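You operate a simulated robot arm through the tools that you are given. There is no shell and no other tool.

You are at the controls of a simulated two-armed robot. One attempt, no reset.

TASK
Tip the chalk in the blue cup into the hopper.
Fine: push the gate shut first; lid shut again, cup back where it stood, nothing spilt. Set down upright: what you pick out.

The check looks at the end state, three seconds after you hand in, the way a careful person would. Anything else that was tipped, shoved, dropped, spilled or broken makes it a failure. Lids that push on must go on centred and level and be pressed home; caps that screw on are set level and turned clockwise until they are tight.

THE ROBOT
Two 6-joint arms with fingered hands on one trunk that stands fixed in place. Base frame: the origin is at the foot of the trunk, x ahead of it, y to its left, z up. Units: m, degrees, N and s.
The left shoulder is at [0.07, 0.191, 1.348], the right one opposite. With the tool pointing down near the work surface each hand reaches from about 0.48 to 0.94 m from the base axis, measured 20 degrees to its own side. Payload 4.7 kg a hand.
The tool frame of a hand sits at the grasp point between the pads (the TCP): z along the fingers, y along the line on which they close. The tips reach 0.036 m beyond it. Largest opening 0.12 m; the body of the gripper starts 0.042 m behind the TCP. The gripper is a hand of 5 fingers: y runs from the thumb to the fingers, the wrist lies at [-0.018, -0.113, -0.198] in the tool frame, and closing takes about 1.5 s.
Orientation is told as [roll, pitch, yaw] about the base's x, y, z axes, in that order, counted from this pose: with the fingers straight down and the wrist toward the robot, the tool's x, y and z point along [0, 1, 0], [1, 0, 0] and [0, 0, -1] of the base frame.

THE INTERFACE
- The arms move only by the tool send_rows. It takes "left_moves", "right_moves" or both (then of equal length, played together; a hand with none holds still); each is one flat list of numbers, 6 for each row, row after row: the shift along the tool's x, y, z in cm, then the turn, a rotation vector about the tool's x, y, z in degrees. In form: [x, y, z, ax, ay, az, x, y, z, ax, ay, az, ...]. A call has 1 to 20 rows; each row shifts and turns the commanded pose from where the row before left it, along the tool's axes as they then stand. "left_jaw" and "right_jaw" are, for a hand that has rows, the finger opening in cm, from 0 to 12, set as the call begins (left out, the last holds). Rows are played at 5 a second. More than 0.05 m and 8.6 degrees between two rows, or a gripper value outside its range, and nothing of the call is played. Where a pose cannot be reached the arm comes as near as it can. A force on the tool above 40 N (or 10 N above the force at the start of the call, whichever is more), or a blocked arm, ends the call early, and 0.2 s more pass. Each finger travels about 0.045 m/s and halts on what it meets, pressing with about 24 N; the grip force reading is that of the motor and also rises with nothing between the fingers. The clock runs only during rows and for 0.2 s after the last one: add rows that do not move to give the fingers time. The reply holds the time, the measured pose of the TCP, the force on the tool along the base axes, the opening and the grip force, in the units named above and with some noise, with the torque about the TCP (base axes, N m) and any sound that the robot's microphone picked up, and new pictures: "views" is both (left out), scene, wrist or none (wrist: the cameras of the hands that moved).
- Cameras (640 x 400 px; columns grow to the right, rows downward): "scene" is now at [0.1258, -0.0488, 1.6124]; the picture's right is [-0.61, -0.79, 0.00], its down [-0.26, 0.20, -0.94] and it looks along [0.74, -0.58, -0.33] (base axes); focal length 260 px, centre (320, 200). "left" rides on the left gripper at [-0.073, -0.091, -0.143] in its tool frame; the picture's right is [-0.80, -0.28, 0.53], its down [0.53, -0.73, 0.42] and it looks along [0.27, 0.62, 0.74] (tool axes); focal length 234 px, centre (320, 200). "right" rides on the right gripper at [0.073, -0.091, -0.143] in its tool frame; the picture's right is [-0.80, 0.28, -0.53], its down [-0.53, -0.73, 0.42] and it looks along [-0.27, 0.62, 0.74] (tool axes); focal length 234 px, centre (320, 200). There is no depth. A picture from a camera that has moved, and an enlarged one, comes with that camera's place and axes in the base frame and with its lens. The place of the scene camera against the robot may be out by one fixed shift of up to 0.025 m in any direction.
- raise_lower(by): slides the trunk up (or, below 0, down) by that many m; the arms and the scene camera ride with it, the base frame stays. It gives what a move gives, with no picture.
- move_fingers(index, middle, ring, little, thumb_bend, thumb_turn, hand): sets how far each is bent, from 0 (flat) to 100 (curled in); at 30 the hand is open as for a grip, at 70 the pads meet at the TCP. One left out holds its place. A second passes; each finger stops where it meets its share of the squeeze, and holds until it gets a number again. A gripper value or a shape takes the hand back. It gives what a move gives, with no picture; readings hold the bend of each and the force on index, middle, ring, little, thumb and palm. thumb_turn goes from beside the hand (0) to across from the fingers (100), as for a grip.
- hand_shape(shape, hand): the hand has 5 fingers and takes this shape, open, in about a second: jaw (thumb against the fingers, like two jaws); tri (thumb and two fingers); tip (a fingertip pinch); poke (one finger out to press); point (the index stretched); flat (the hand flat); cup (the hand cupped); fist (a fist). The gripper value then closes the fingers along that shape, each until it touches; the sizes above hold for jaw. It gives what a move gives, with no picture.
- head_to(pan, tilt): turns the head with the scene camera to pan (to the left, within 86 degrees either way) and tilt (down, from -29 to 69), counted from straight ahead of the robot. It gives what a move gives, and a new picture of the scene camera.
- zoom(camera, box): a new picture of the part [left, top, right, bottom] of that camera's present view, enlarged. No time passes.
- finish_job(): hands the job in; it is judged then, once.

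Places have to be worked out from the pictures, the camera data and where the tool is seen. Open the grippers and draw the arms clear of the work before you hand the job in, unless the task says otherwise.

The tools are called after "Request:" by a JSON object that holds its "name" and its "arguments". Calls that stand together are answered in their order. send_rows: Moves the arms, as the interface text tells. Its arguments: {"type":"object","properties":{"left_moves":{"type":"array","items":{"type":"number"}},"left_jaw":{"type":"number"},"right_moves":{"type":"array","items":{"type":"number"}},"right_jaw":{"type":"number"},"views":{"type":"string","enum":["both","scene","wrist","none"]}},"required":[]} The other tools are called the same way: raise_lower (by) slides the trunk up or down; hand_shape (shape, hand) gives the hand a shape; move_fingers (index, middle, ring, little, thumb_bend, thumb_turn, hand) moves the fingers one by one; head_to (pan, tilt) turns the head that bears the scene camera; zoom (camera, box) takes an enlarged picture of a part of a camera's view; finish_job () hands the job in.

At the start:

```text
clock: 0.0
left_tool_pos: [0.7309, -0.0589, 1.57]
left_tcp_rot: [0.1, 0.1, 0.0]
left_contact_force: [0.8, 0.3, -0.5]
left_torque: [-0.01, 0.0, 0.02]
left_width: 0.1195
left_grasp_force: 0.1
left_shape: jaw
left_bend: [30.0, 30.0, 30.0, 30.0, 30.0, 98.0]
left_finger forces: [0.0, 0.1, 0.0, 0.1, 0.1, 0.1]
right_tool_pos: [0.3333, -0.4633, 1.5801]
right_tcp_rot: [0.0, 0.0, 0.0]
right_contact_force: [0.2, 1.1, 0.5]
right_torque: [0.01, -0.01, 0.0]
right_width: 0.1194
right_grasp_force: 0.1
right_shape: jaw
right_bend: [30.0, 30.0, 30.0, 30.0, 30.0, 98.0]
right_finger forces: [0.0, 0.0, 0.1, 0.0, 0.0, 0.0]
trunk travel left (down, up): [-0.825, 0.115]
head pan, tilt: [-37.9, 19.5]
```

scene: 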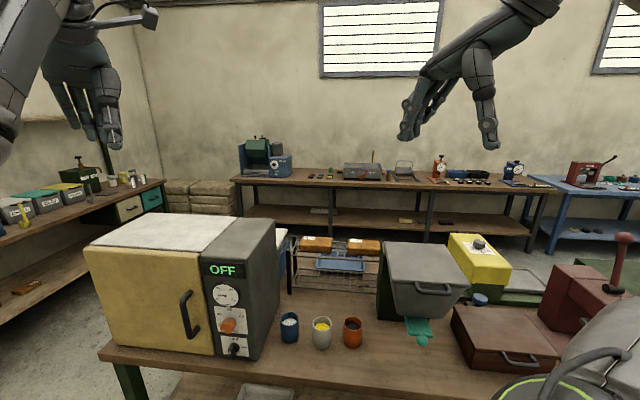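
right: 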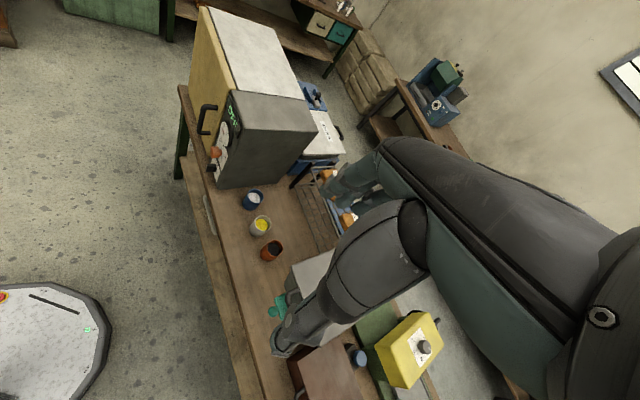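
left: 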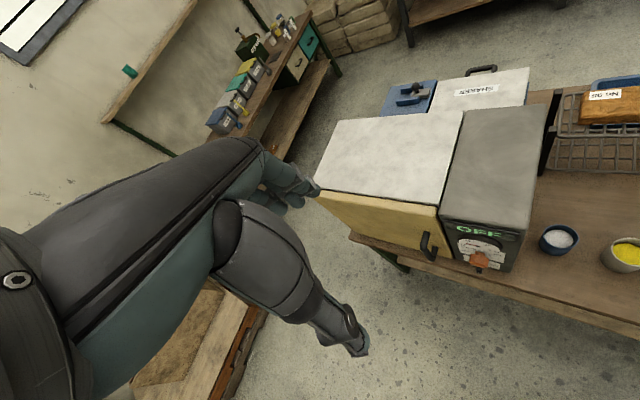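

The scene shows a bench with a kiln, three cups (blue with white, grey with yellow, red/orange dark), a grey hopper with a handle on its lid and a green gate plate at the bottom. I'll zoom in on these for details.

Request:
{"name": "zoom", "arguments": {"camera": "scene", "box": [260, 220, 500, 370]}}

Request:
{"name": "zoom", "arguments": {"camera": "scene", "box": [360, 220, 480, 350]}}

Request:
{"name": "zoom", "arguments": {"camera": "right", "box": [220, 160, 420, 360]}}

```text
2.67 times, centred on (380, 295) of scene
camera zoom: at [0.1258, -0.0488, 1.6124], right [-0.61, -0.79, 0.0], down [-0.26, 0.2, -0.94], along [0.74, -0.58, -0.33], focal length 693 px, centre (160, -53)
```

zoom: 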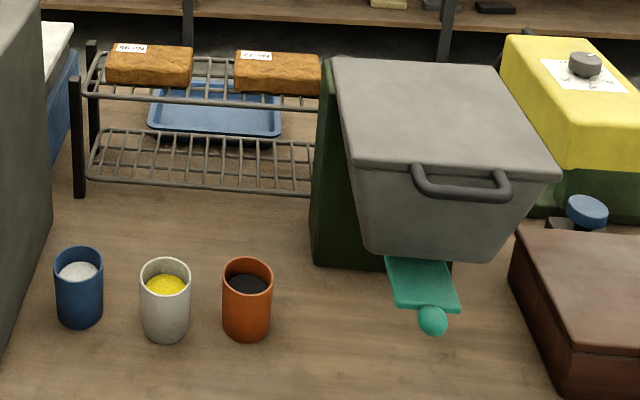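

```text
3.08 times, centred on (420, 285) of scene
camera zoom: at [0.1258, -0.0488, 1.6124], right [-0.61, -0.79, 0.0], down [-0.26, 0.2, -0.94], along [0.74, -0.58, -0.33], focal length 800 px, centre (12, -62)
```

zoom: 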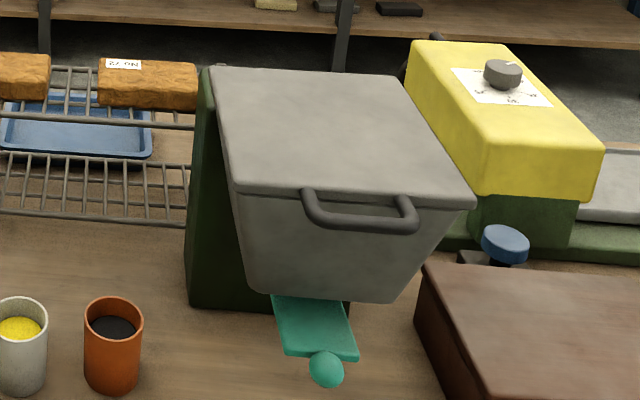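

```text
2.00 times, centred on (320, 260) of right
camera zoom: at [0.2415, -0.3911, 1.7237], right [0.28, -0.8, 0.53], down [-0.73, -0.53, -0.42], along [0.62, -0.27, -0.74], focal length 468 px, centre (320, 80)
```

zoom: 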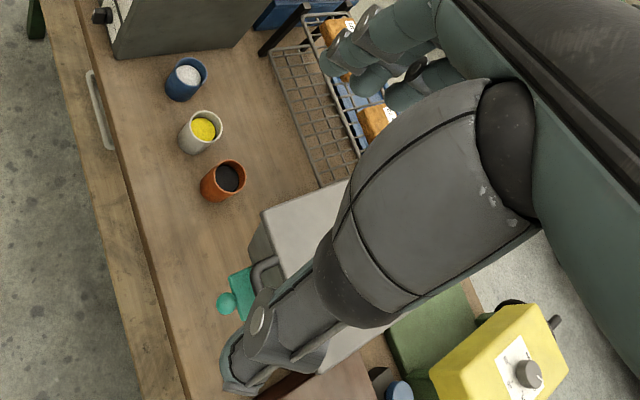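

The cups sit left of the hopper, with the green gate knob sticking out under its front. I'll turn the head further toward the hopper to see it and the gate more squarely.

Request:
{"name": "head_to", "arguments": {"pan": -55, "tilt": 40}}

```text
clock: 0.8
left_tool_pos: [0.7315, -0.0586, 1.571]
left_tcp_rot: [0.0, 0.0, 0.0]
left_contact_force: [0.0, -0.1, -0.9]
left_torque: [0.0, 0.0, -0.02]
left_width: 0.1195
left_grasp_force: 0.1
left_shape: jaw
left_bend: [30.0, 30.0, 30.0, 30.0, 30.0, 98.0]
left_finger forces: [0.1, 0.1, 0.0, 0.0, 0.0, 0.0]
right_tool_pos: [0.3332, -0.4634, 1.5809]
right_tcp_rot: [0.0, 0.0, 0.0]
right_contact_force: [0.4, -0.3, 0.2]
right_torque: [0.02, -0.02, 0.0]
right_width: 0.1194
right_grasp_force: 0.0
right_shape: jaw
right_bend: [30.0, 30.0, 30.0, 30.0, 30.0, 98.0]
right_finger forces: [0.0, 0.1, 0.0, 0.0, 0.0, 0.1]
trunk travel left (down, up): [-0.825, 0.115]
head pan, tilt: [-55.0, 40.0]
camera scene: at [0.1011, -0.0611, 1.5802], right [-0.82, -0.57, 0.0], down [-0.37, 0.53, -0.77], along [0.44, -0.63, -0.64], focal length 260 px, centre (320, 200)
```

scene: 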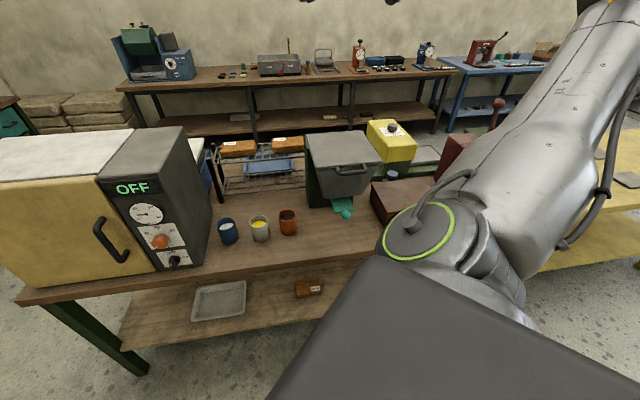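

The head now shows the hopper and bench front edge. I'll zoom in for exact pixel positions.

Request:
{"name": "zoom", "arguments": {"camera": "scene", "box": [200, 120, 420, 260]}}

Request:
{"name": "zoom", "arguments": {"camera": "scene", "box": [290, 120, 410, 230]}}

Request:
{"name": "zoom", "arguments": {"camera": "left", "box": [440, 160, 640, 300]}}

```text
2.86 times, centred on (310, 190) of scene
camera zoom: at [0.1011, -0.0611, 1.5802], right [-0.82, -0.57, 0.0], down [-0.37, 0.53, -0.77], along [0.44, -0.63, -0.64], focal length 742 px, centre (349, 229)
```

zoom: 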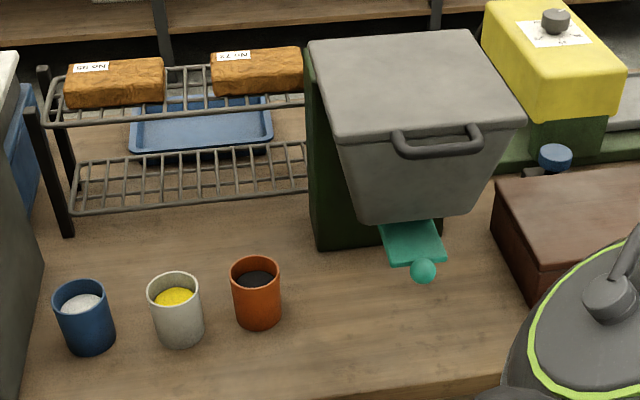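

```text
3.64 times, centred on (350, 175) of scene
camera zoom: at [0.1011, -0.0611, 1.5802], right [-0.82, -0.57, 0.0], down [-0.37, 0.53, -0.77], along [0.44, -0.63, -0.64], focal length 945 px, centre (211, 291)
```

zoom: 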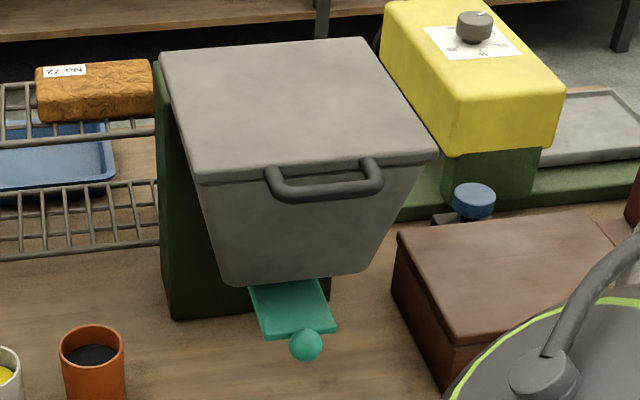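

```text
2.86 times, centred on (540, 230) of left
camera zoom: at [0.6395, -0.1309, 1.7135], right [-0.28, -0.8, -0.53], down [-0.73, 0.53, -0.42], along [0.62, 0.27, -0.74], focal length 669 px, centre (-309, 114)
```

zoom: 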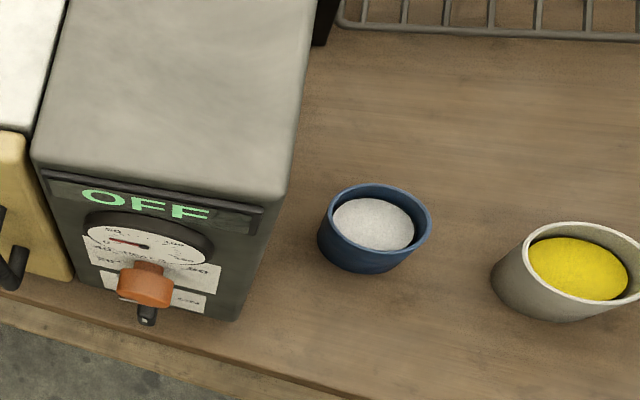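

The geometry so far: the bench faces the robot at about −45°. The gate knob is near (0.415, −0.68, 0.905), the hopper lid is at about z 1.11 with its handle at about (0.41, −0.67, 1.10), and the blue cup is near (0.78, −0.42) with its rim at about z 0.86. I'll yaw the right hand to face the bench and lower it for a closer wrist view.

Request:
{"name": "send_rows", "arguments": {"right_moves": [0, 0, 2.5, 0, 0, 7.5, 0, 0, 2.5, 0, 0, 7.5, 0, 0, 2.5, 0, 0, 7.5, 0, 0, 2.5, 0, 0, 7.5, 0, 0, 2.5, 0, 0, 7.5, 0, 0, 2.5, 0, 0, 7.5], "views": "both"}}

```text
clock: 2.2
left_tool_pos: [0.7297, -0.0582, 1.5712]
left_tcp_rot: [0.0, 0.0, -0.1]
left_contact_force: [-0.6, -0.4, 0.2]
left_torque: [-0.02, -0.02, -0.03]
left_width: 0.1195
left_grasp_force: 0.1
left_shape: jaw
left_bend: [30.0, 30.0, 30.0, 30.0, 30.0, 98.0]
left_finger forces: [0.0, 0.1, 0.0, 0.0, 0.0, 0.0]
right_tool_pos: [0.3378, -0.4621, 1.4349]
right_tcp_rot: [0.3, -0.1, -44.9]
right_contact_force: [-0.3, 0.2, -0.4]
right_torque: [-0.01, 0.0, 0.02]
right_width: 0.12
right_grasp_force: 0.0
right_shape: jaw
right_bend: [30.0, 30.0, 30.0, 30.0, 30.0, 98.0]
right_finger forces: [0.0, 0.0, 0.0, 0.0, 0.1, 0.1]
right hand out of reach, approached as far as the arm can: row 2, 4, 6
trunk travel left (down, up): [-0.825, 0.115]
head pan, tilt: [-55.0, 40.0]
camera scene: at [0.0992, -0.0602, 1.5804], right [-0.82, -0.57, 0.0], down [-0.37, 0.53, -0.77], along [0.44, -0.63, -0.64], focal length 260 px, centre (320, 200)
camera right: at [0.3233, -0.3461, 1.5793], right [-0.37, -0.77, 0.52], down [-0.89, 0.14, -0.43], along [0.25, -0.63, -0.74], focal length 234 px, centre (320, 200)
```

scene: 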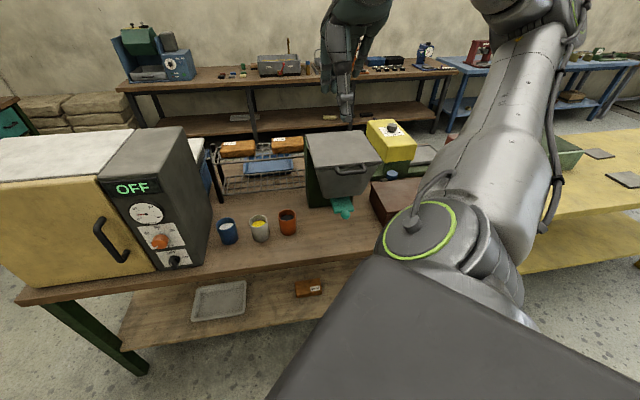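
right: 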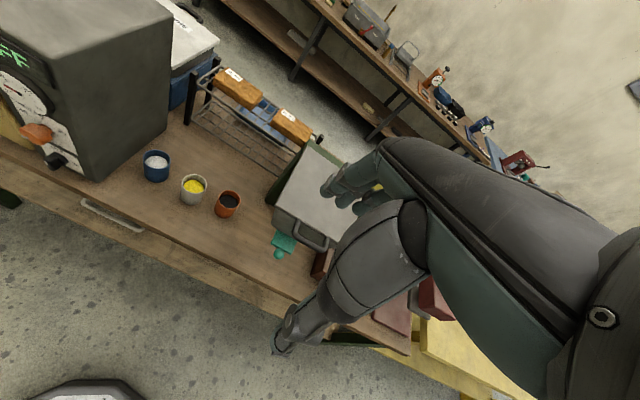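

The wrist view now shows the bench from above the front. I'll zoom in on the hopper and cups to get precise bearings.

Request:
{"name": "zoom", "arguments": {"camera": "right", "box": [240, 130, 380, 290]}}

Request:
{"name": "zoom", "arguments": {"camera": "right", "box": [80, 100, 320, 260]}}

```text
2.50 times, centred on (310, 210) of right
camera zoom: at [0.3233, -0.3461, 1.5793], right [-0.37, -0.77, 0.52], down [-0.89, 0.14, -0.43], along [0.25, -0.63, -0.74], focal length 585 px, centre (345, 175)
```

zoom: 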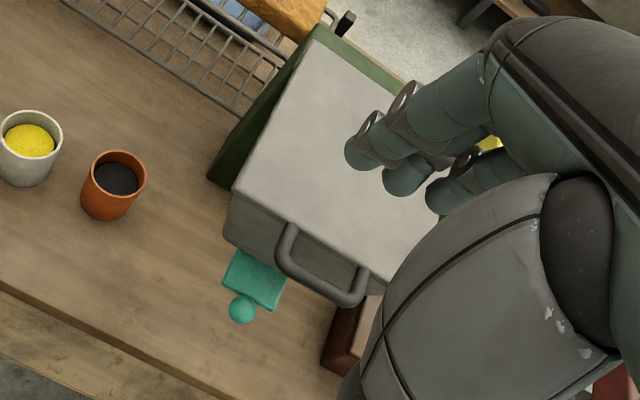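

```text
2.50 times, centred on (200, 180) of right
camera zoom: at [0.3233, -0.3461, 1.5793], right [-0.37, -0.77, 0.52], down [-0.89, 0.14, -0.43], along [0.25, -0.63, -0.74], focal length 585 px, centre (620, 250)
```

zoom: 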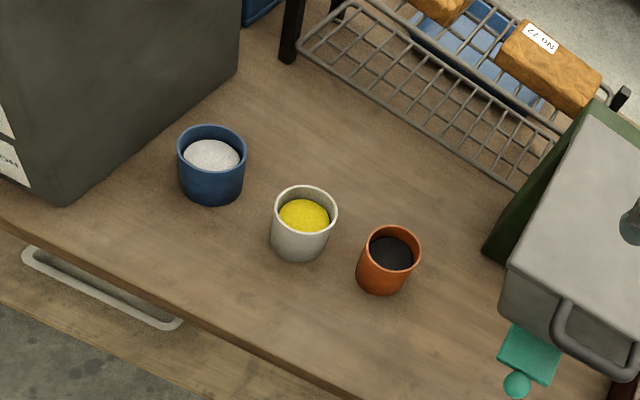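

From two views I place the knob at about (0.407, −0.677, 0.91) and the lid front-left corner at (0.488, −0.606, 1.11). The hopper and kiln are square to a −45° direction. The arm is near its inner reach here, so I'll raise the trunk and then bring the right hand out and down on the hopper's left side.

Request:
{"name": "raise_lower", "arguments": {"by": 0.11}}

```text
clock: 3.7
left_tool_pos: [0.7308, -0.0584, 1.6807]
left_tcp_rot: [0.0, 0.0, 0.1]
left_contact_force: [-0.8, 0.2, 0.2]
left_torque: [0.0, 0.02, -0.03]
left_width: 0.1198
left_grasp_force: 0.0
left_shape: jaw
left_bend: [30.0, 30.0, 30.0, 30.0, 30.0, 98.0]
left_finger forces: [0.0, 0.0, 0.1, 0.1, 0.0, 0.0]
right_tool_pos: [0.3382, -0.4623, 1.5459]
right_tcp_rot: [0.2, 0.1, -44.9]
right_contact_force: [-0.2, -0.4, -0.4]
right_torque: [0.01, -0.01, 0.02]
right_width: 0.1196
right_grasp_force: 0.1
right_shape: jaw
right_bend: [30.0, 30.0, 30.0, 30.0, 30.0, 98.0]
right_finger forces: [0.0, 0.0, 0.1, 0.0, 0.0, 0.0]
trunk travel left (down, up): [-0.935, 0.005]
head pan, tilt: [-55.0, 40.0]
```

The trunk is up 0.11 m. I'll move the right hand with fingers closed outward (left and toward the bench) and down to about z 1.2, left of the hopper.

Request:
{"name": "send_rows", "arguments": {"right_moves": [1.1, 1.7, 3.0, 0, 0, 0, 1.1, 1.7, 3.0, 0, 0, 0, 1.1, 1.7, 3.5, 0, 0, 0, 1.1, 1.7, 4.3, 0, 0, 0, 1.1, 1.7, 4.3, 0, 0, 0, 1.1, 1.7, 4.3, 0, 0, 0, 1.1, 1.7, 4.3, 0, 0, 0, 1.1, 1.7, 4.3, 0, 0, 0], "right_jaw": 0}}

```text
clock: 5.5
left_tool_pos: [0.7349, -0.0607, 1.679]
left_tcp_rot: [0.0, 0.1, 0.0]
left_contact_force: [0.9, 0.2, -0.5]
left_torque: [-0.01, 0.01, 0.01]
left_width: 0.1197
left_grasp_force: 0.1
left_shape: jaw
left_bend: [30.0, 30.0, 30.0, 30.0, 30.0, 98.0]
left_finger forces: [0.0, 0.0, 0.0, 0.1, 0.0, 0.0]
right_tool_pos: [0.4926, -0.5091, 1.2336]
right_tcp_rot: [0.2, 0.1, -44.9]
right_contact_force: [0.5, 0.1, 0.3]
right_torque: [0.04, -0.03, 0.0]
right_width: 0.0002
right_grasp_force: 23.7
right_shape: jaw
right_bend: [70.0, 70.0, 70.0, 70.0, 53.0, 100.0]
right_finger forces: [0.1, 0.0, 0.1, 0.0, 0.0, 0.0]
right hand out of reach, approached as far as the arm can: row 6, 7
trunk travel left (down, up): [-0.935, 0.005]
head pan, tilt: [-55.0, 40.0]
camera scene: at [0.1031, -0.0617, 1.6901], right [-0.82, -0.57, 0.0], down [-0.37, 0.53, -0.77], along [0.44, -0.63, -0.64], focal length 260 px, centre (320, 200)
camera right: at [0.4784, -0.3938, 1.3757], right [-0.37, -0.77, 0.52], down [-0.89, 0.14, -0.42], along [0.25, -0.62, -0.74], focal length 234 px, centre (320, 200)
```

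scene: 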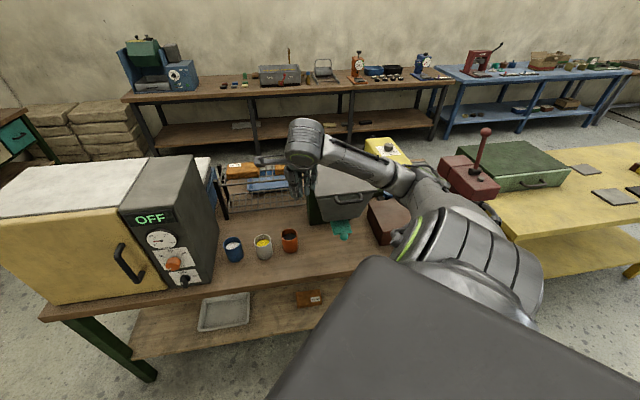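
right: 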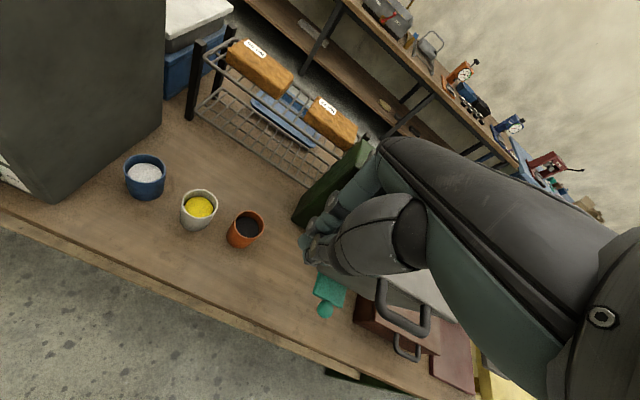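

The hand is at (0.493, −0.509, 1.234), left of the hopper and clear of everything. I'll go straight down to about z 1.0, then tilt the fingers forward.

Request:
{"name": "send_rows", "arguments": {"right_moves": [0, 0, 4.0, 0, 0, 0, 0, 0, 4.5, 0, 0, 0, 0, 0, 4.5, 0, 0, 0, 0, 0, 4.5, 0, 0, 0, 0, 0, 4.0, 0, 0, 0, 0, 0, 0, -8, 0, 0, 0, 0, 0, -8, 0, 0, 0, 0, 0, -8, 0, 0, 0, 0, 0, -8, 0, 0], "views": "both"}}

```text
clock: 7.5
left_tool_pos: [0.7312, -0.0581, 1.6809]
left_tcp_rot: [0.0, 0.0, 0.0]
left_contact_force: [-1.1, 0.4, -0.5]
left_torque: [0.01, -0.03, -0.03]
left_width: 0.1199
left_grasp_force: 0.2
left_shape: jaw
left_bend: [30.0, 30.0, 30.0, 30.0, 30.0, 98.0]
left_finger forces: [0.1, 0.0, 0.0, 0.0, 0.1, 0.1]
right_tool_pos: [0.4905, -0.5062, 1.0215]
right_tcp_rot: [0.2, -32.2, -45.1]
right_contact_force: [-0.5, 0.8, -0.4]
right_torque: [0.03, -0.02, 0.0]
right_width: 0.0002
right_grasp_force: 24.5
right_shape: jaw
right_bend: [70.0, 70.0, 70.0, 70.0, 53.0, 100.0]
right_finger forces: [0.1, 0.0, 0.0, 0.1, 0.1, 0.0]
trunk travel left (down, up): [-0.935, 0.005]
head pan, tilt: [-55.0, 40.0]
camera scene: at [0.1004, -0.0601, 1.6903], right [-0.82, -0.57, 0.0], down [-0.37, 0.53, -0.77], along [0.44, -0.63, -0.64], focal length 260 px, centre (320, 200)
camera right: at [0.4331, -0.3472, 1.0947], right [-0.6, -0.54, 0.59], down [-0.65, -0.1, -0.75], along [0.46, -0.84, -0.29], focal length 234 px, centre (320, 200)
```

scene: 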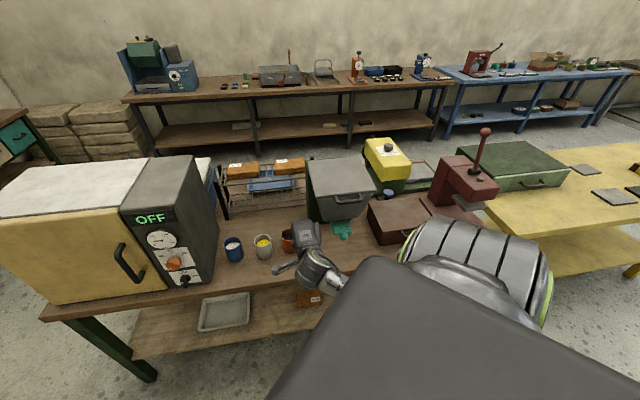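
right: 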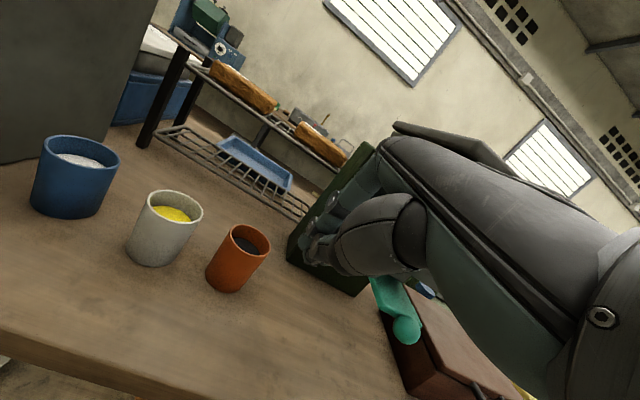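

The hand is at z 1.02, tilted 32°. I'll zoom the wrist view on the knob and cups to refine heights.

Request:
{"name": "zoom", "arguments": {"camera": "right", "box": [340, 240, 500, 400]}}

Request:
{"name": "zoom", "arguments": {"camera": "right", "box": [0, 100, 300, 300]}}

Request:
{"name": "zoom", "arguments": {"camera": "scene", "box": [280, 140, 400, 280]}}

```text
2.50 times, centred on (420, 320) of right
camera zoom: at [0.4331, -0.3472, 1.0947], right [-0.6, -0.54, 0.59], down [-0.65, -0.1, -0.75], along [0.46, -0.84, -0.29], focal length 585 px, centre (70, -100)
```

zoom: 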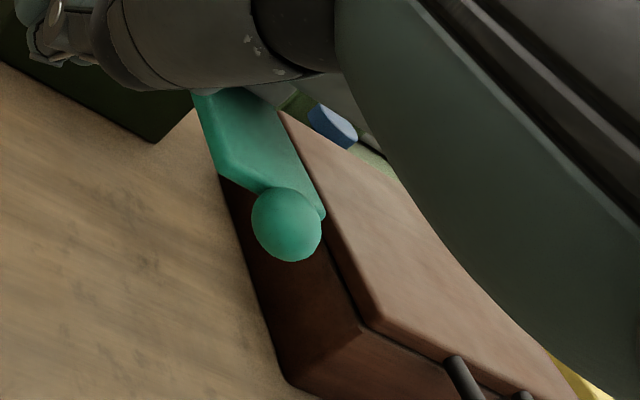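

```text
2.00 times, centred on (150, 200) of right
camera zoom: at [0.4331, -0.3472, 1.0947], right [-0.6, -0.54, 0.59], down [-0.65, -0.1, -0.75], along [0.46, -0.84, -0.29], focal length 468 px, centre (660, 200)
```

zoom: 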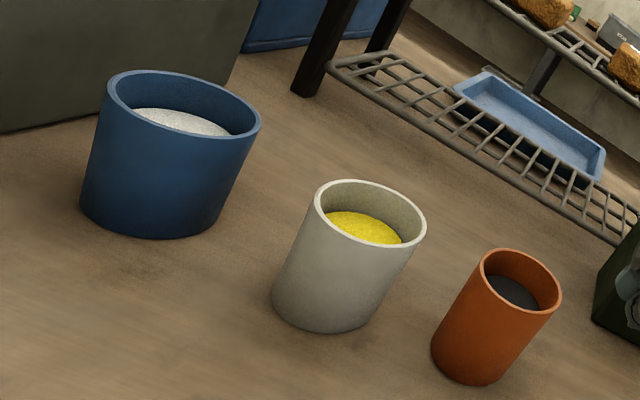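

```text
2.86 times, centred on (340, 210) of scene
camera zoom: at [0.1004, -0.0601, 1.6903], right [-0.82, -0.57, 0.0], down [-0.37, 0.53, -0.77], along [0.44, -0.63, -0.64], focal length 742 px, centre (263, 171)
```

zoom: 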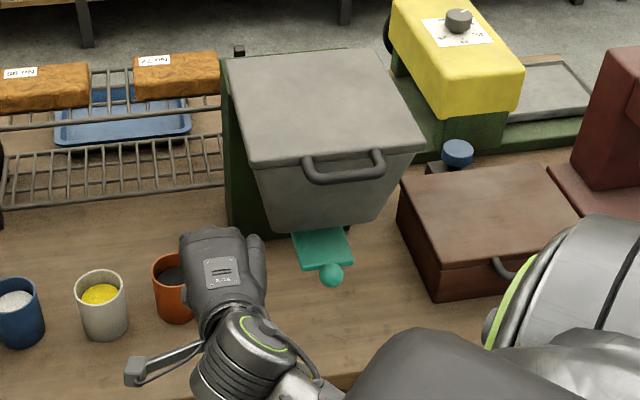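

Refined with several wrist rays: the knob is at (0.397, −0.658, 0.956) with radius about 0.018. The lid top is at z≈1.155, the handle bar about 3.5 cm in front of the lid, and the blue cup at (0.772, −0.426) with its rim at z≈0.88 on a bench at z≈0.80. Next I'll tilt the fingers nearly level, pull back slightly and shift right to line up with the knob.

Request:
{"name": "send_rows", "arguments": {"right_moves": [0, 0, 0, -7.56, 0, 0, 0, 0, 0, -7.56, 0, 0, 0, 0, 0, -7.56, 0, 0, 0, 0, 0, -7.56, 0, 0, 0, 0, 0, -7.56, 0, 0, 0, -3.56, -1.95, 0, 0, 0, 0, -3.56, -1.95, 0, 0, 0, -4.34, 0, 0, 0, 0, 0, -4.34, 0, 0, 0, 0, 0, -4.34, 0, 0, 0, 0, 0, -4.34, 0, 0, 0, 0, 0]}}

```text
clock: 9.9
left_tool_pos: [0.7304, -0.0605, 1.6811]
left_tcp_rot: [0.1, 0.1, 0.0]
left_contact_force: [-0.5, -0.3, 0.9]
left_torque: [0.01, -0.01, 0.01]
left_width: 0.1199
left_grasp_force: 0.2
left_shape: jaw
left_bend: [30.0, 30.0, 30.0, 30.0, 30.0, 98.0]
left_finger forces: [0.0, 0.1, 0.0, 0.0, 0.0, 0.0]
right_tool_pos: [0.3258, -0.59, 0.9671]
right_tcp_rot: [0.8, -69.8, -45.7]
right_contact_force: [-0.1, 0.5, 0.1]
right_torque: [-0.01, 0.0, -0.01]
right_width: 0.0002
right_grasp_force: 24.3
right_shape: jaw
right_bend: [70.0, 70.0, 70.0, 70.0, 53.0, 100.0]
right_finger forces: [0.0, 0.0, 0.0, 0.0, 0.0, 0.0]
trunk travel left (down, up): [-0.935, 0.005]
head pan, tilt: [-55.0, 40.0]
camera scene: at [0.0999, -0.0625, 1.6901], right [-0.82, -0.57, 0.0], down [-0.37, 0.53, -0.77], along [0.44, -0.63, -0.64], focal length 260 px, centre (320, 200)
camera right: at [0.2584, -0.4225, 0.9307], right [-0.85, -0.29, 0.44], down [-0.27, -0.48, -0.84], along [0.45, -0.83, 0.33], focal length 234 px, centre (320, 200)
```

scene: 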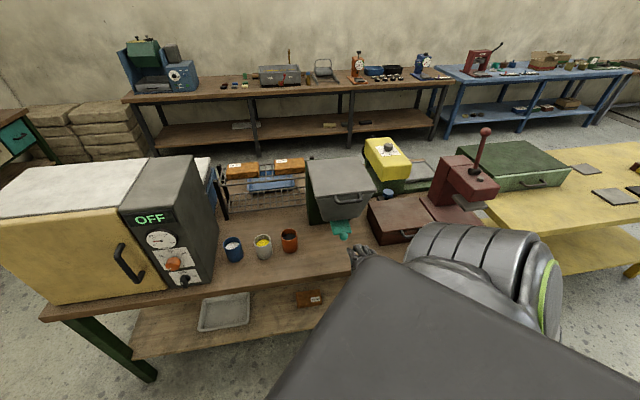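
right: 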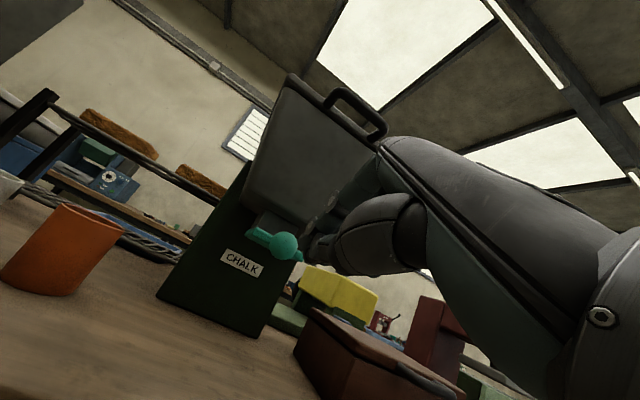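

The hopper's stand carries a "CHALK" label, so this is the right hopper. I'll zoom to see the fingertips relative to the knob.

Request:
{"name": "zoom", "arguments": {"camera": "right", "box": [200, 180, 400, 310]}}

Request:
{"name": "zoom", "arguments": {"camera": "scene", "box": [290, 150, 410, 280]}}

```text
3.08 times, centred on (300, 245) of right
camera zoom: at [0.2584, -0.4225, 0.9307], right [-0.85, -0.29, 0.44], down [-0.27, -0.48, -0.84], along [0.45, -0.83, 0.33], focal length 720 px, centre (382, 62)
```

zoom: 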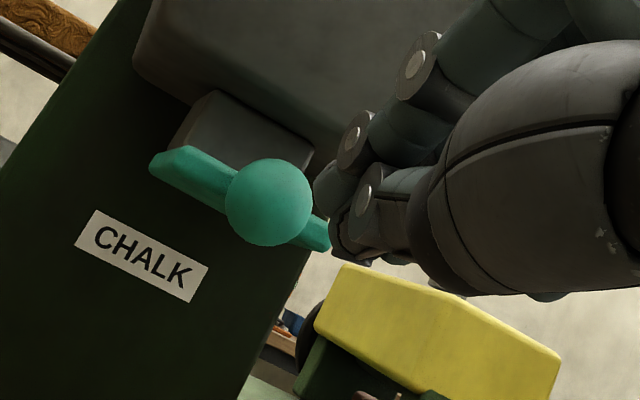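

```text
3.08 times, centred on (350, 215) of scene
camera zoom: at [0.0999, -0.0625, 1.6901], right [-0.82, -0.57, 0.0], down [-0.37, 0.53, -0.77], along [0.44, -0.63, -0.64], focal length 800 px, centre (228, 154)
```

zoom: 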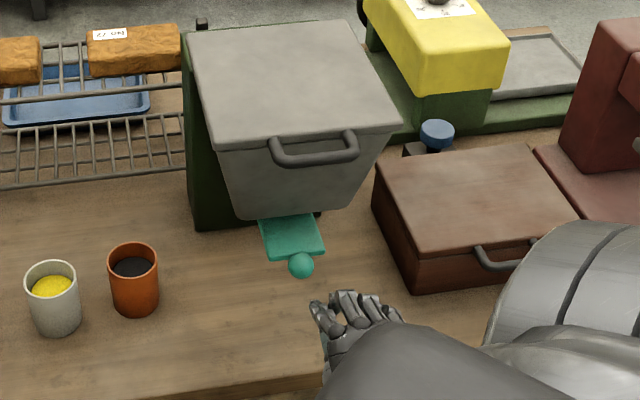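

The knob matches at (0.400, −0.658, 0.957) and my fingertips are level with it, about 5 cm in front and 0.4 cm to the right. I'll centre and advance to near contact.

Request:
{"name": "send_rows", "arguments": {"right_moves": [0.4, 0.5, 1.4, 0, 0, 0, 0, 0.5, 1.4, 0, 0, 0, 0, 0.34, 0.94, 0, 0, 0]}}

```text
clock: 10.7
left_tool_pos: [0.7321, -0.059, 1.6794]
left_tcp_rot: [0.0, -0.1, 0.0]
left_contact_force: [-0.2, 0.2, 0.2]
left_torque: [-0.02, -0.01, 0.0]
left_width: 0.1196
left_grasp_force: 0.2
left_shape: jaw
left_bend: [30.0, 30.0, 30.0, 30.0, 30.0, 98.0]
left_finger forces: [0.0, 0.0, 0.0, 0.0, 0.0, 0.0]
right_tool_pos: [0.3582, -0.6136, 0.9646]
right_tcp_rot: [0.4, -69.8, -45.3]
right_contact_force: [-0.7, 0.1, 0.2]
right_torque: [-0.03, 0.02, 0.02]
right_width: 0.0
right_grasp_force: 23.8
right_shape: jaw
right_bend: [70.0, 70.0, 70.0, 70.0, 53.0, 100.0]
right_finger forces: [0.0, 0.0, 0.1, 0.0, 0.1, 0.1]
trunk travel left (down, up): [-0.935, 0.005]
head pan, tilt: [-55.0, 40.0]
camera scene: at [0.1011, -0.0614, 1.6901], right [-0.82, -0.57, 0.0], down [-0.37, 0.53, -0.77], along [0.44, -0.63, -0.64], focal length 260 px, centre (320, 200)
camera right: at [0.2913, -0.4459, 0.929], right [-0.85, -0.29, 0.44], down [-0.27, -0.48, -0.84], along [0.45, -0.83, 0.33], focal length 234 px, centre (320, 200)
```

scene: 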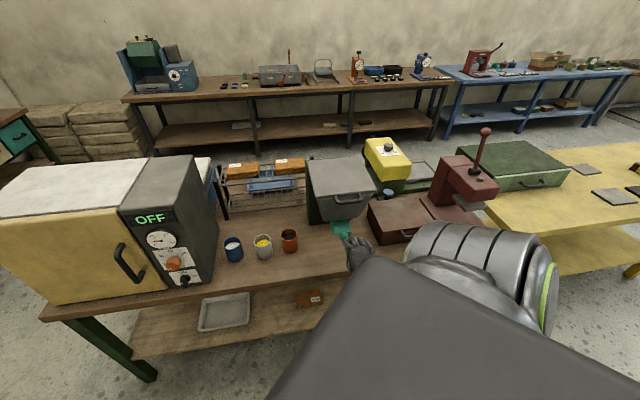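
right: 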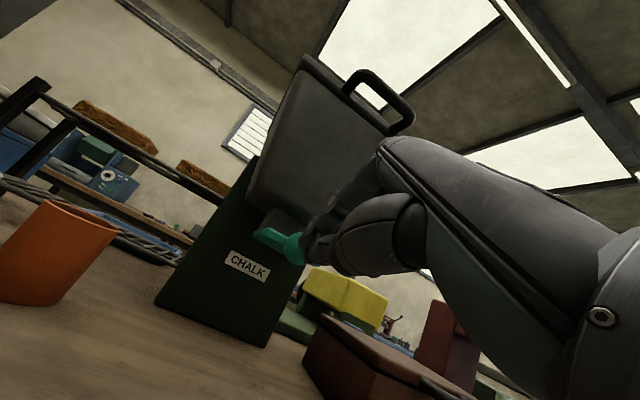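

I'm about 1 cm from contact. A zoom will check that the fingertip meets the knob centre.

Request:
{"name": "zoom", "arguments": {"camera": "right", "box": [220, 180, 380, 290]}}

Request:
{"name": "zoom", "arguments": {"camera": "scene", "box": [310, 190, 400, 280]}}

```text
3.64 times, centred on (300, 235) of right
camera zoom: at [0.2913, -0.4459, 0.929], right [-0.85, -0.29, 0.44], down [-0.27, -0.48, -0.84], along [0.45, -0.83, 0.33], focal length 852 px, centre (393, 73)
```

zoom: 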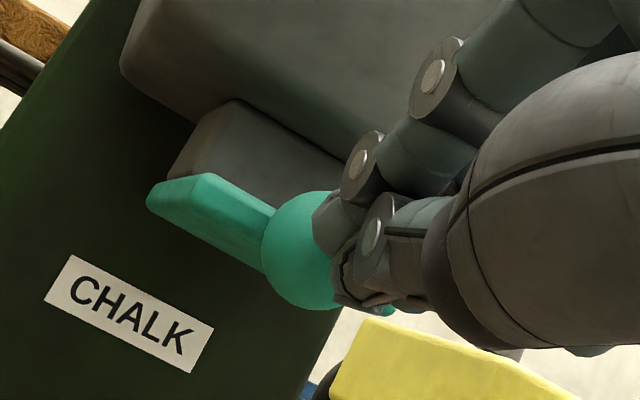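

```text
4.44 times, centred on (355, 235) of scene
camera zoom: at [0.1011, -0.0614, 1.6901], right [-0.82, -0.57, 0.0], down [-0.37, 0.53, -0.77], along [0.44, -0.63, -0.64], focal length 1155 px, centre (164, 44)
```

zoom: 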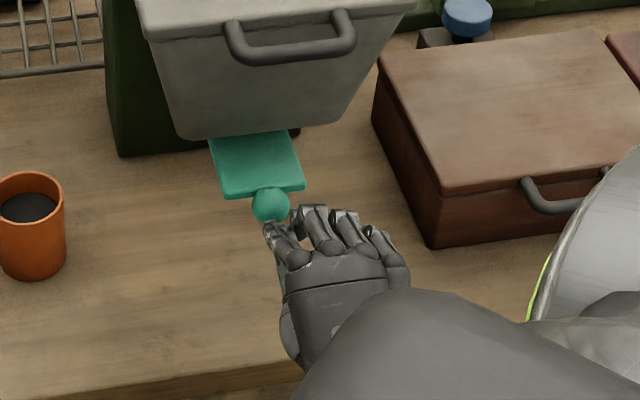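

The index tip is right at the knob. I'll push straight in, 1 cm per row.

Request:
{"name": "send_rows", "arguments": {"right_moves": [0, 0.34, 0.94, 0, 0, 0, 0, 0.34, 0.94, 0, 0, 0, 0, 0.34, 0.94, 0, 0, 0, 0, 0.34, 0.94, 0, 0, 0]}}

Request:
{"name": "zoom", "arguments": {"camera": "scene", "box": [310, 190, 400, 280]}}

Request:
{"name": "zoom", "arguments": {"camera": "right", "box": [220, 180, 380, 290]}}

```text
clock: 11.7
left_tool_pos: [0.7306, -0.0575, 1.6794]
left_tcp_rot: [0.0, 0.0, 0.0]
left_contact_force: [-0.2, -0.2, -0.8]
left_torque: [0.02, -0.01, 0.03]
left_width: 0.1198
left_grasp_force: 0.1
left_shape: jaw
left_bend: [30.0, 30.0, 30.0, 30.0, 30.0, 98.0]
left_finger forces: [0.0, 0.0, 0.0, 0.0, 0.0, 0.1]
right_tool_pos: [0.3859, -0.6413, 0.9643]
right_tcp_rot: [0.6, -69.8, -45.5]
right_contact_force: [-0.7, 1.1, 0.6]
right_torque: [0.0, -0.06, 0.01]
right_width: 0.0
right_grasp_force: 23.8
right_shape: jaw
right_bend: [70.0, 70.0, 70.0, 70.0, 53.0, 100.0]
right_finger forces: [0.0, 0.1, 0.1, 0.0, 0.1, 0.0]
trunk travel left (down, up): [-0.935, 0.005]
head pan, tilt: [-55.0, 40.0]
camera scene: at [0.1013, -0.0611, 1.6901], right [-0.82, -0.57, 0.0], down [-0.37, 0.53, -0.77], along [0.44, -0.63, -0.64], focal length 260 px, centre (320, 200)
camera right: at [0.319, -0.4727, 0.9292], right [-0.85, -0.29, 0.44], down [-0.27, -0.48, -0.84], along [0.45, -0.83, 0.33], focal length 234 px, centre (320, 200)
```

scene: 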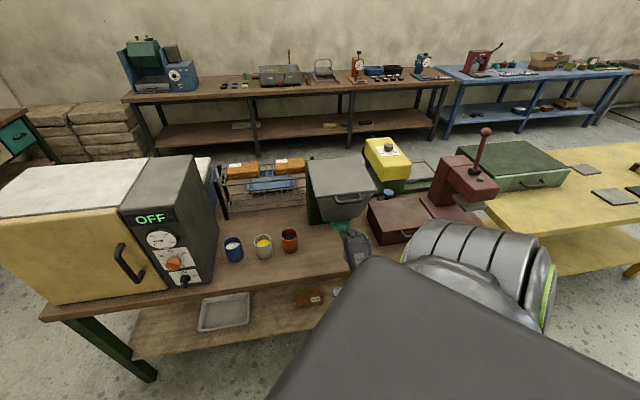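
right: 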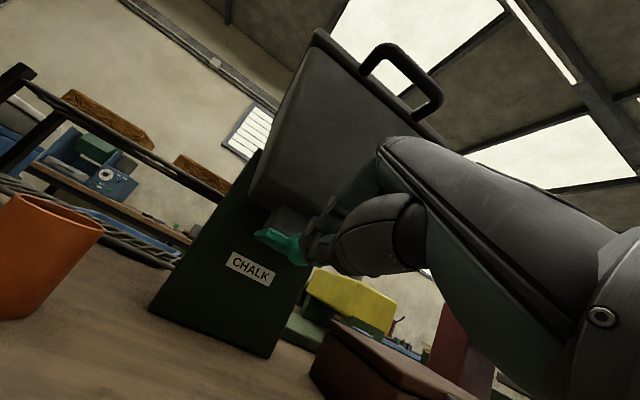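

```text
4.44 times, centred on (355, 235) of scene
camera zoom: at [0.1013, -0.0611, 1.6901], right [-0.82, -0.57, 0.0], down [-0.37, 0.53, -0.77], along [0.44, -0.63, -0.64], focal length 1155 px, centre (164, 44)
```

zoom: 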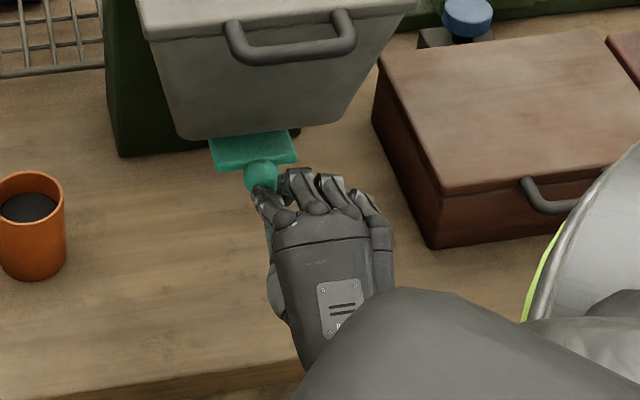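

```text
3.64 times, centred on (300, 235) of right
camera zoom: at [0.319, -0.4727, 0.9292], right [-0.85, -0.29, 0.44], down [-0.27, -0.48, -0.84], along [0.45, -0.83, 0.33], focal length 852 px, centre (393, 73)
```

zoom: 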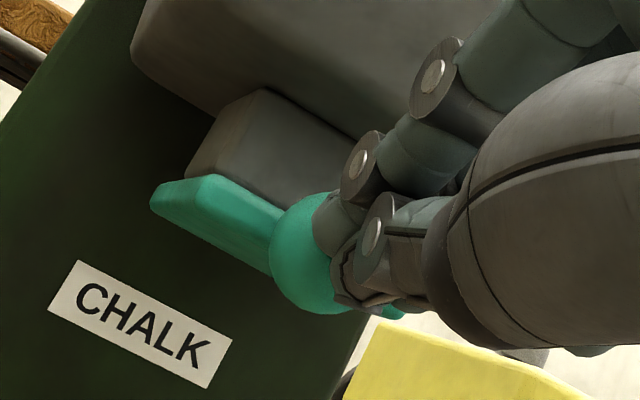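

The gate slides freely (plate visibly shorter), with the index tip still centred on the knob. I'll keep pushing until it meets its stop.

Request:
{"name": "send_rows", "arguments": {"right_moves": [0, 0.34, 0.94, 0, 0, 0, 0, 0.34, 0.94, 0, 0, 0, 0, 0.34, 0.94, 0, 0, 0, 0, 0.17, 0.47, 0, 0, 0]}}

Request:
{"name": "zoom", "arguments": {"camera": "scene", "box": [310, 190, 400, 280]}}

Request:
{"name": "zoom", "arguments": {"camera": "right", "box": [220, 160, 380, 290]}}

```text
clock: 12.3
left_tool_pos: [0.7266, -0.0532, 1.6837]
left_tcp_rot: [-0.2, -0.2, -0.2]
left_contact_force: [0.1, -1.4, 0.0]
left_torque: [0.04, 0.02, 0.01]
left_width: 0.1194
left_grasp_force: 0.2
left_shape: jaw
left_bend: [30.0, 30.0, 30.0, 30.0, 30.0, 98.0]
left_finger forces: [0.0, 0.0, 0.0, 0.0, 0.1, 0.0]
right_tool_pos: [0.3949, -0.6506, 0.9728]
right_tcp_rot: [1.0, -70.5, -45.8]
right_contact_force: [-29.4, 36.6, 22.8]
right_torque: [-0.26, -0.37, 0.37]
right_width: 0.0
right_grasp_force: 24.1
right_shape: jaw
right_bend: [70.0, 70.0, 70.0, 70.0, 53.0, 100.0]
right_finger forces: [48.4, 0.0, 0.1, 0.0, 0.0, 0.1]
trunk travel left (down, up): [-0.935, 0.005]
head pan, tilt: [-55.0, 40.0]
stopped in row 3 (right hand): the force on the tool passed its limit at 45 N (the readings are from after the stop); the commanded pose is now the measured one
camera scene: at [0.0954, -0.0544, 1.6911], right [-0.82, -0.57, 0.0], down [-0.37, 0.52, -0.77], along [0.44, -0.63, -0.64], focal length 260 px, centre (320, 200)
camera right: at [0.3299, -0.482, 0.9339], right [-0.85, -0.29, 0.44], down [-0.26, -0.48, -0.84], along [0.45, -0.83, 0.34], focal length 234 px, centre (320, 200)
```

scene: 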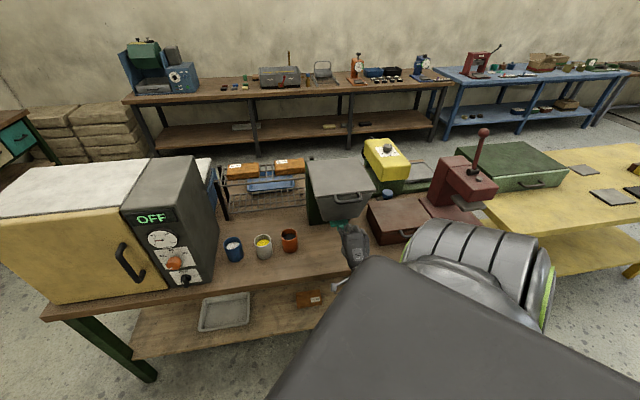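
right: 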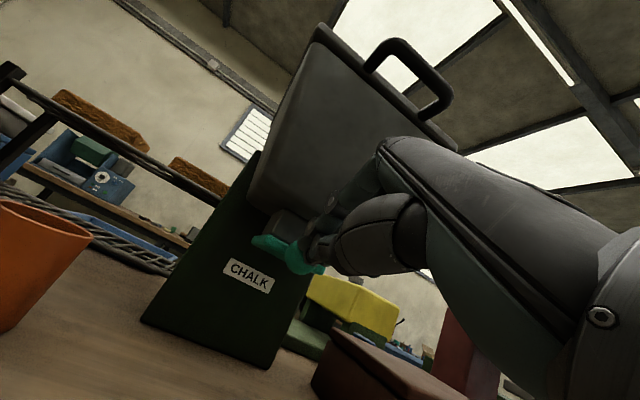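

```text
4.44 times, centred on (355, 235) of scene
camera zoom: at [0.0954, -0.0544, 1.6911], right [-0.82, -0.57, 0.0], down [-0.37, 0.52, -0.77], along [0.44, -0.63, -0.64], focal length 1155 px, centre (164, 44)
```

zoom: 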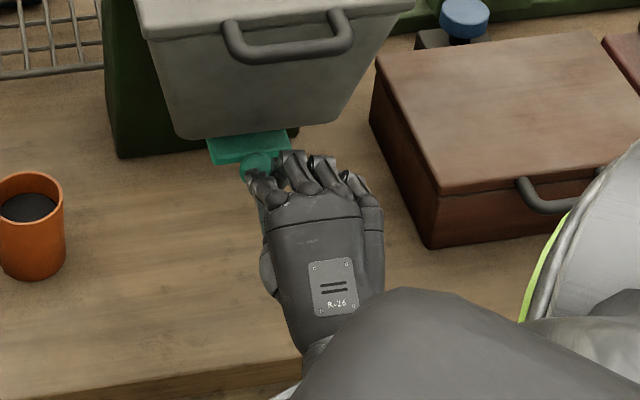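

```text
3.08 times, centred on (300, 225) of right
camera zoom: at [0.3299, -0.482, 0.9339], right [-0.85, -0.29, 0.44], down [-0.26, -0.48, -0.84], along [0.45, -0.83, 0.34], focal length 720 px, centre (382, 123)
```

zoom: 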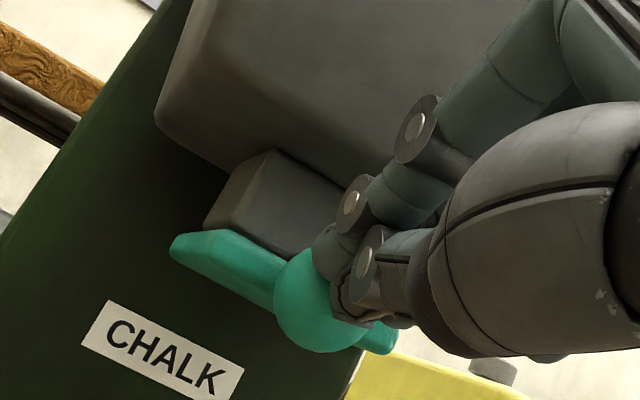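

The push ended with a sudden 45 N on the index finger, as if the gate hit its stop. I'll back off 6 cm and inspect whether it is fully home.

Request:
{"name": "send_rows", "arguments": {"right_moves": [0, -0.34, -0.94, 0, 0, 0, 0, -0.68, -1.88, 0, 0, 0, 0, -0.68, -1.88, 0, 0, 0, 0, -0.68, -1.88, 0, 0, 0]}}

Request:
{"name": "zoom", "arguments": {"camera": "scene", "box": [310, 190, 400, 280]}}

Request:
{"name": "zoom", "arguments": {"camera": "right", "box": [220, 160, 380, 290]}}

```text
clock: 13.3
left_tool_pos: [0.7309, -0.0581, 1.6791]
left_tcp_rot: [0.0, 0.0, 0.0]
left_contact_force: [-0.1, -0.3, 0.4]
left_torque: [-0.02, 0.0, 0.02]
left_width: 0.1197
left_grasp_force: 0.1
left_shape: jaw
left_bend: [30.0, 30.0, 30.0, 30.0, 30.0, 98.0]
left_finger forces: [0.0, 0.0, 0.0, 0.1, 0.0, 0.1]
right_tool_pos: [0.3489, -0.6048, 0.9672]
right_tcp_rot: [0.6, -69.7, -45.6]
right_contact_force: [0.1, -1.3, 0.3]
right_torque: [0.04, -0.04, -0.01]
right_width: 0.0
right_grasp_force: 23.8
right_shape: jaw
right_bend: [70.0, 70.0, 70.0, 70.0, 53.0, 100.0]
right_finger forces: [0.1, 0.0, 0.0, 0.0, 0.0, 0.1]
trunk travel left (down, up): [-0.935, 0.005]
head pan, tilt: [-55.0, 40.0]
camera scene: at [0.1013, -0.0608, 1.6901], right [-0.82, -0.57, 0.0], down [-0.37, 0.53, -0.77], along [0.44, -0.63, -0.64], focal length 260 px, centre (320, 200)
camera right: at [0.2834, -0.4362, 0.9307], right [-0.85, -0.29, 0.44], down [-0.27, -0.48, -0.84], along [0.45, -0.83, 0.33], focal length 234 px, centre (320, 200)
```

scene: 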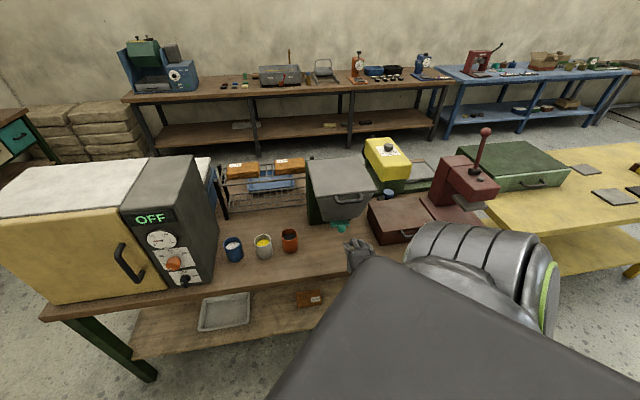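
right: 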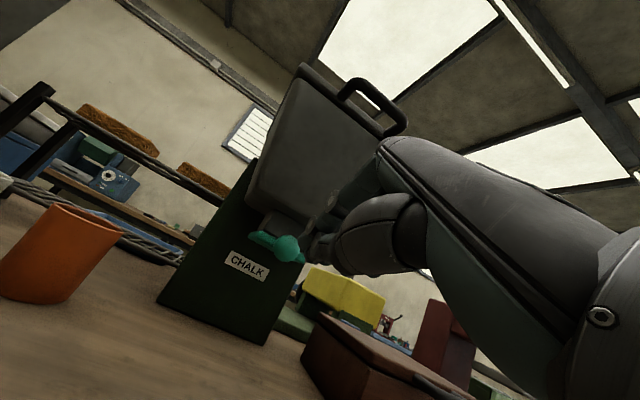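

```text
4.44 times, centred on (355, 235) of scene
camera zoom: at [0.1013, -0.0608, 1.6901], right [-0.82, -0.57, 0.0], down [-0.37, 0.53, -0.77], along [0.44, -0.63, -0.64], focal length 1155 px, centre (164, 44)
```

zoom: 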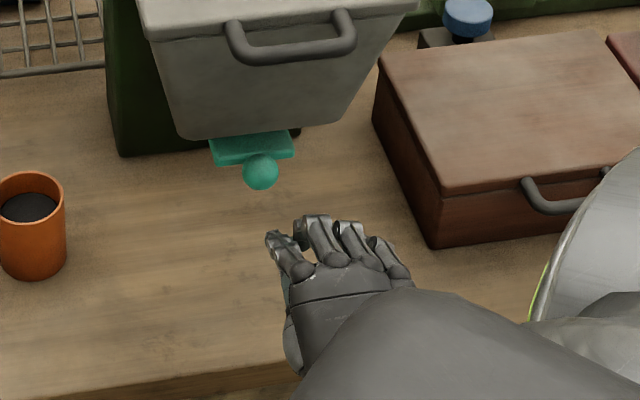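

```text
3.08 times, centred on (300, 225) of right
camera zoom: at [0.2834, -0.4362, 0.9307], right [-0.85, -0.29, 0.44], down [-0.27, -0.48, -0.84], along [0.45, -0.83, 0.33], focal length 720 px, centre (382, 123)
```

zoom: 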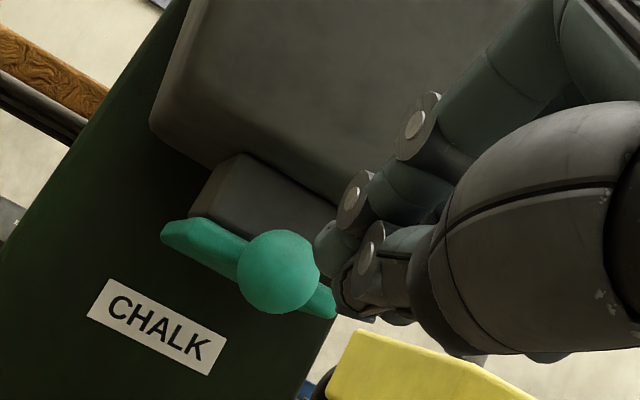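

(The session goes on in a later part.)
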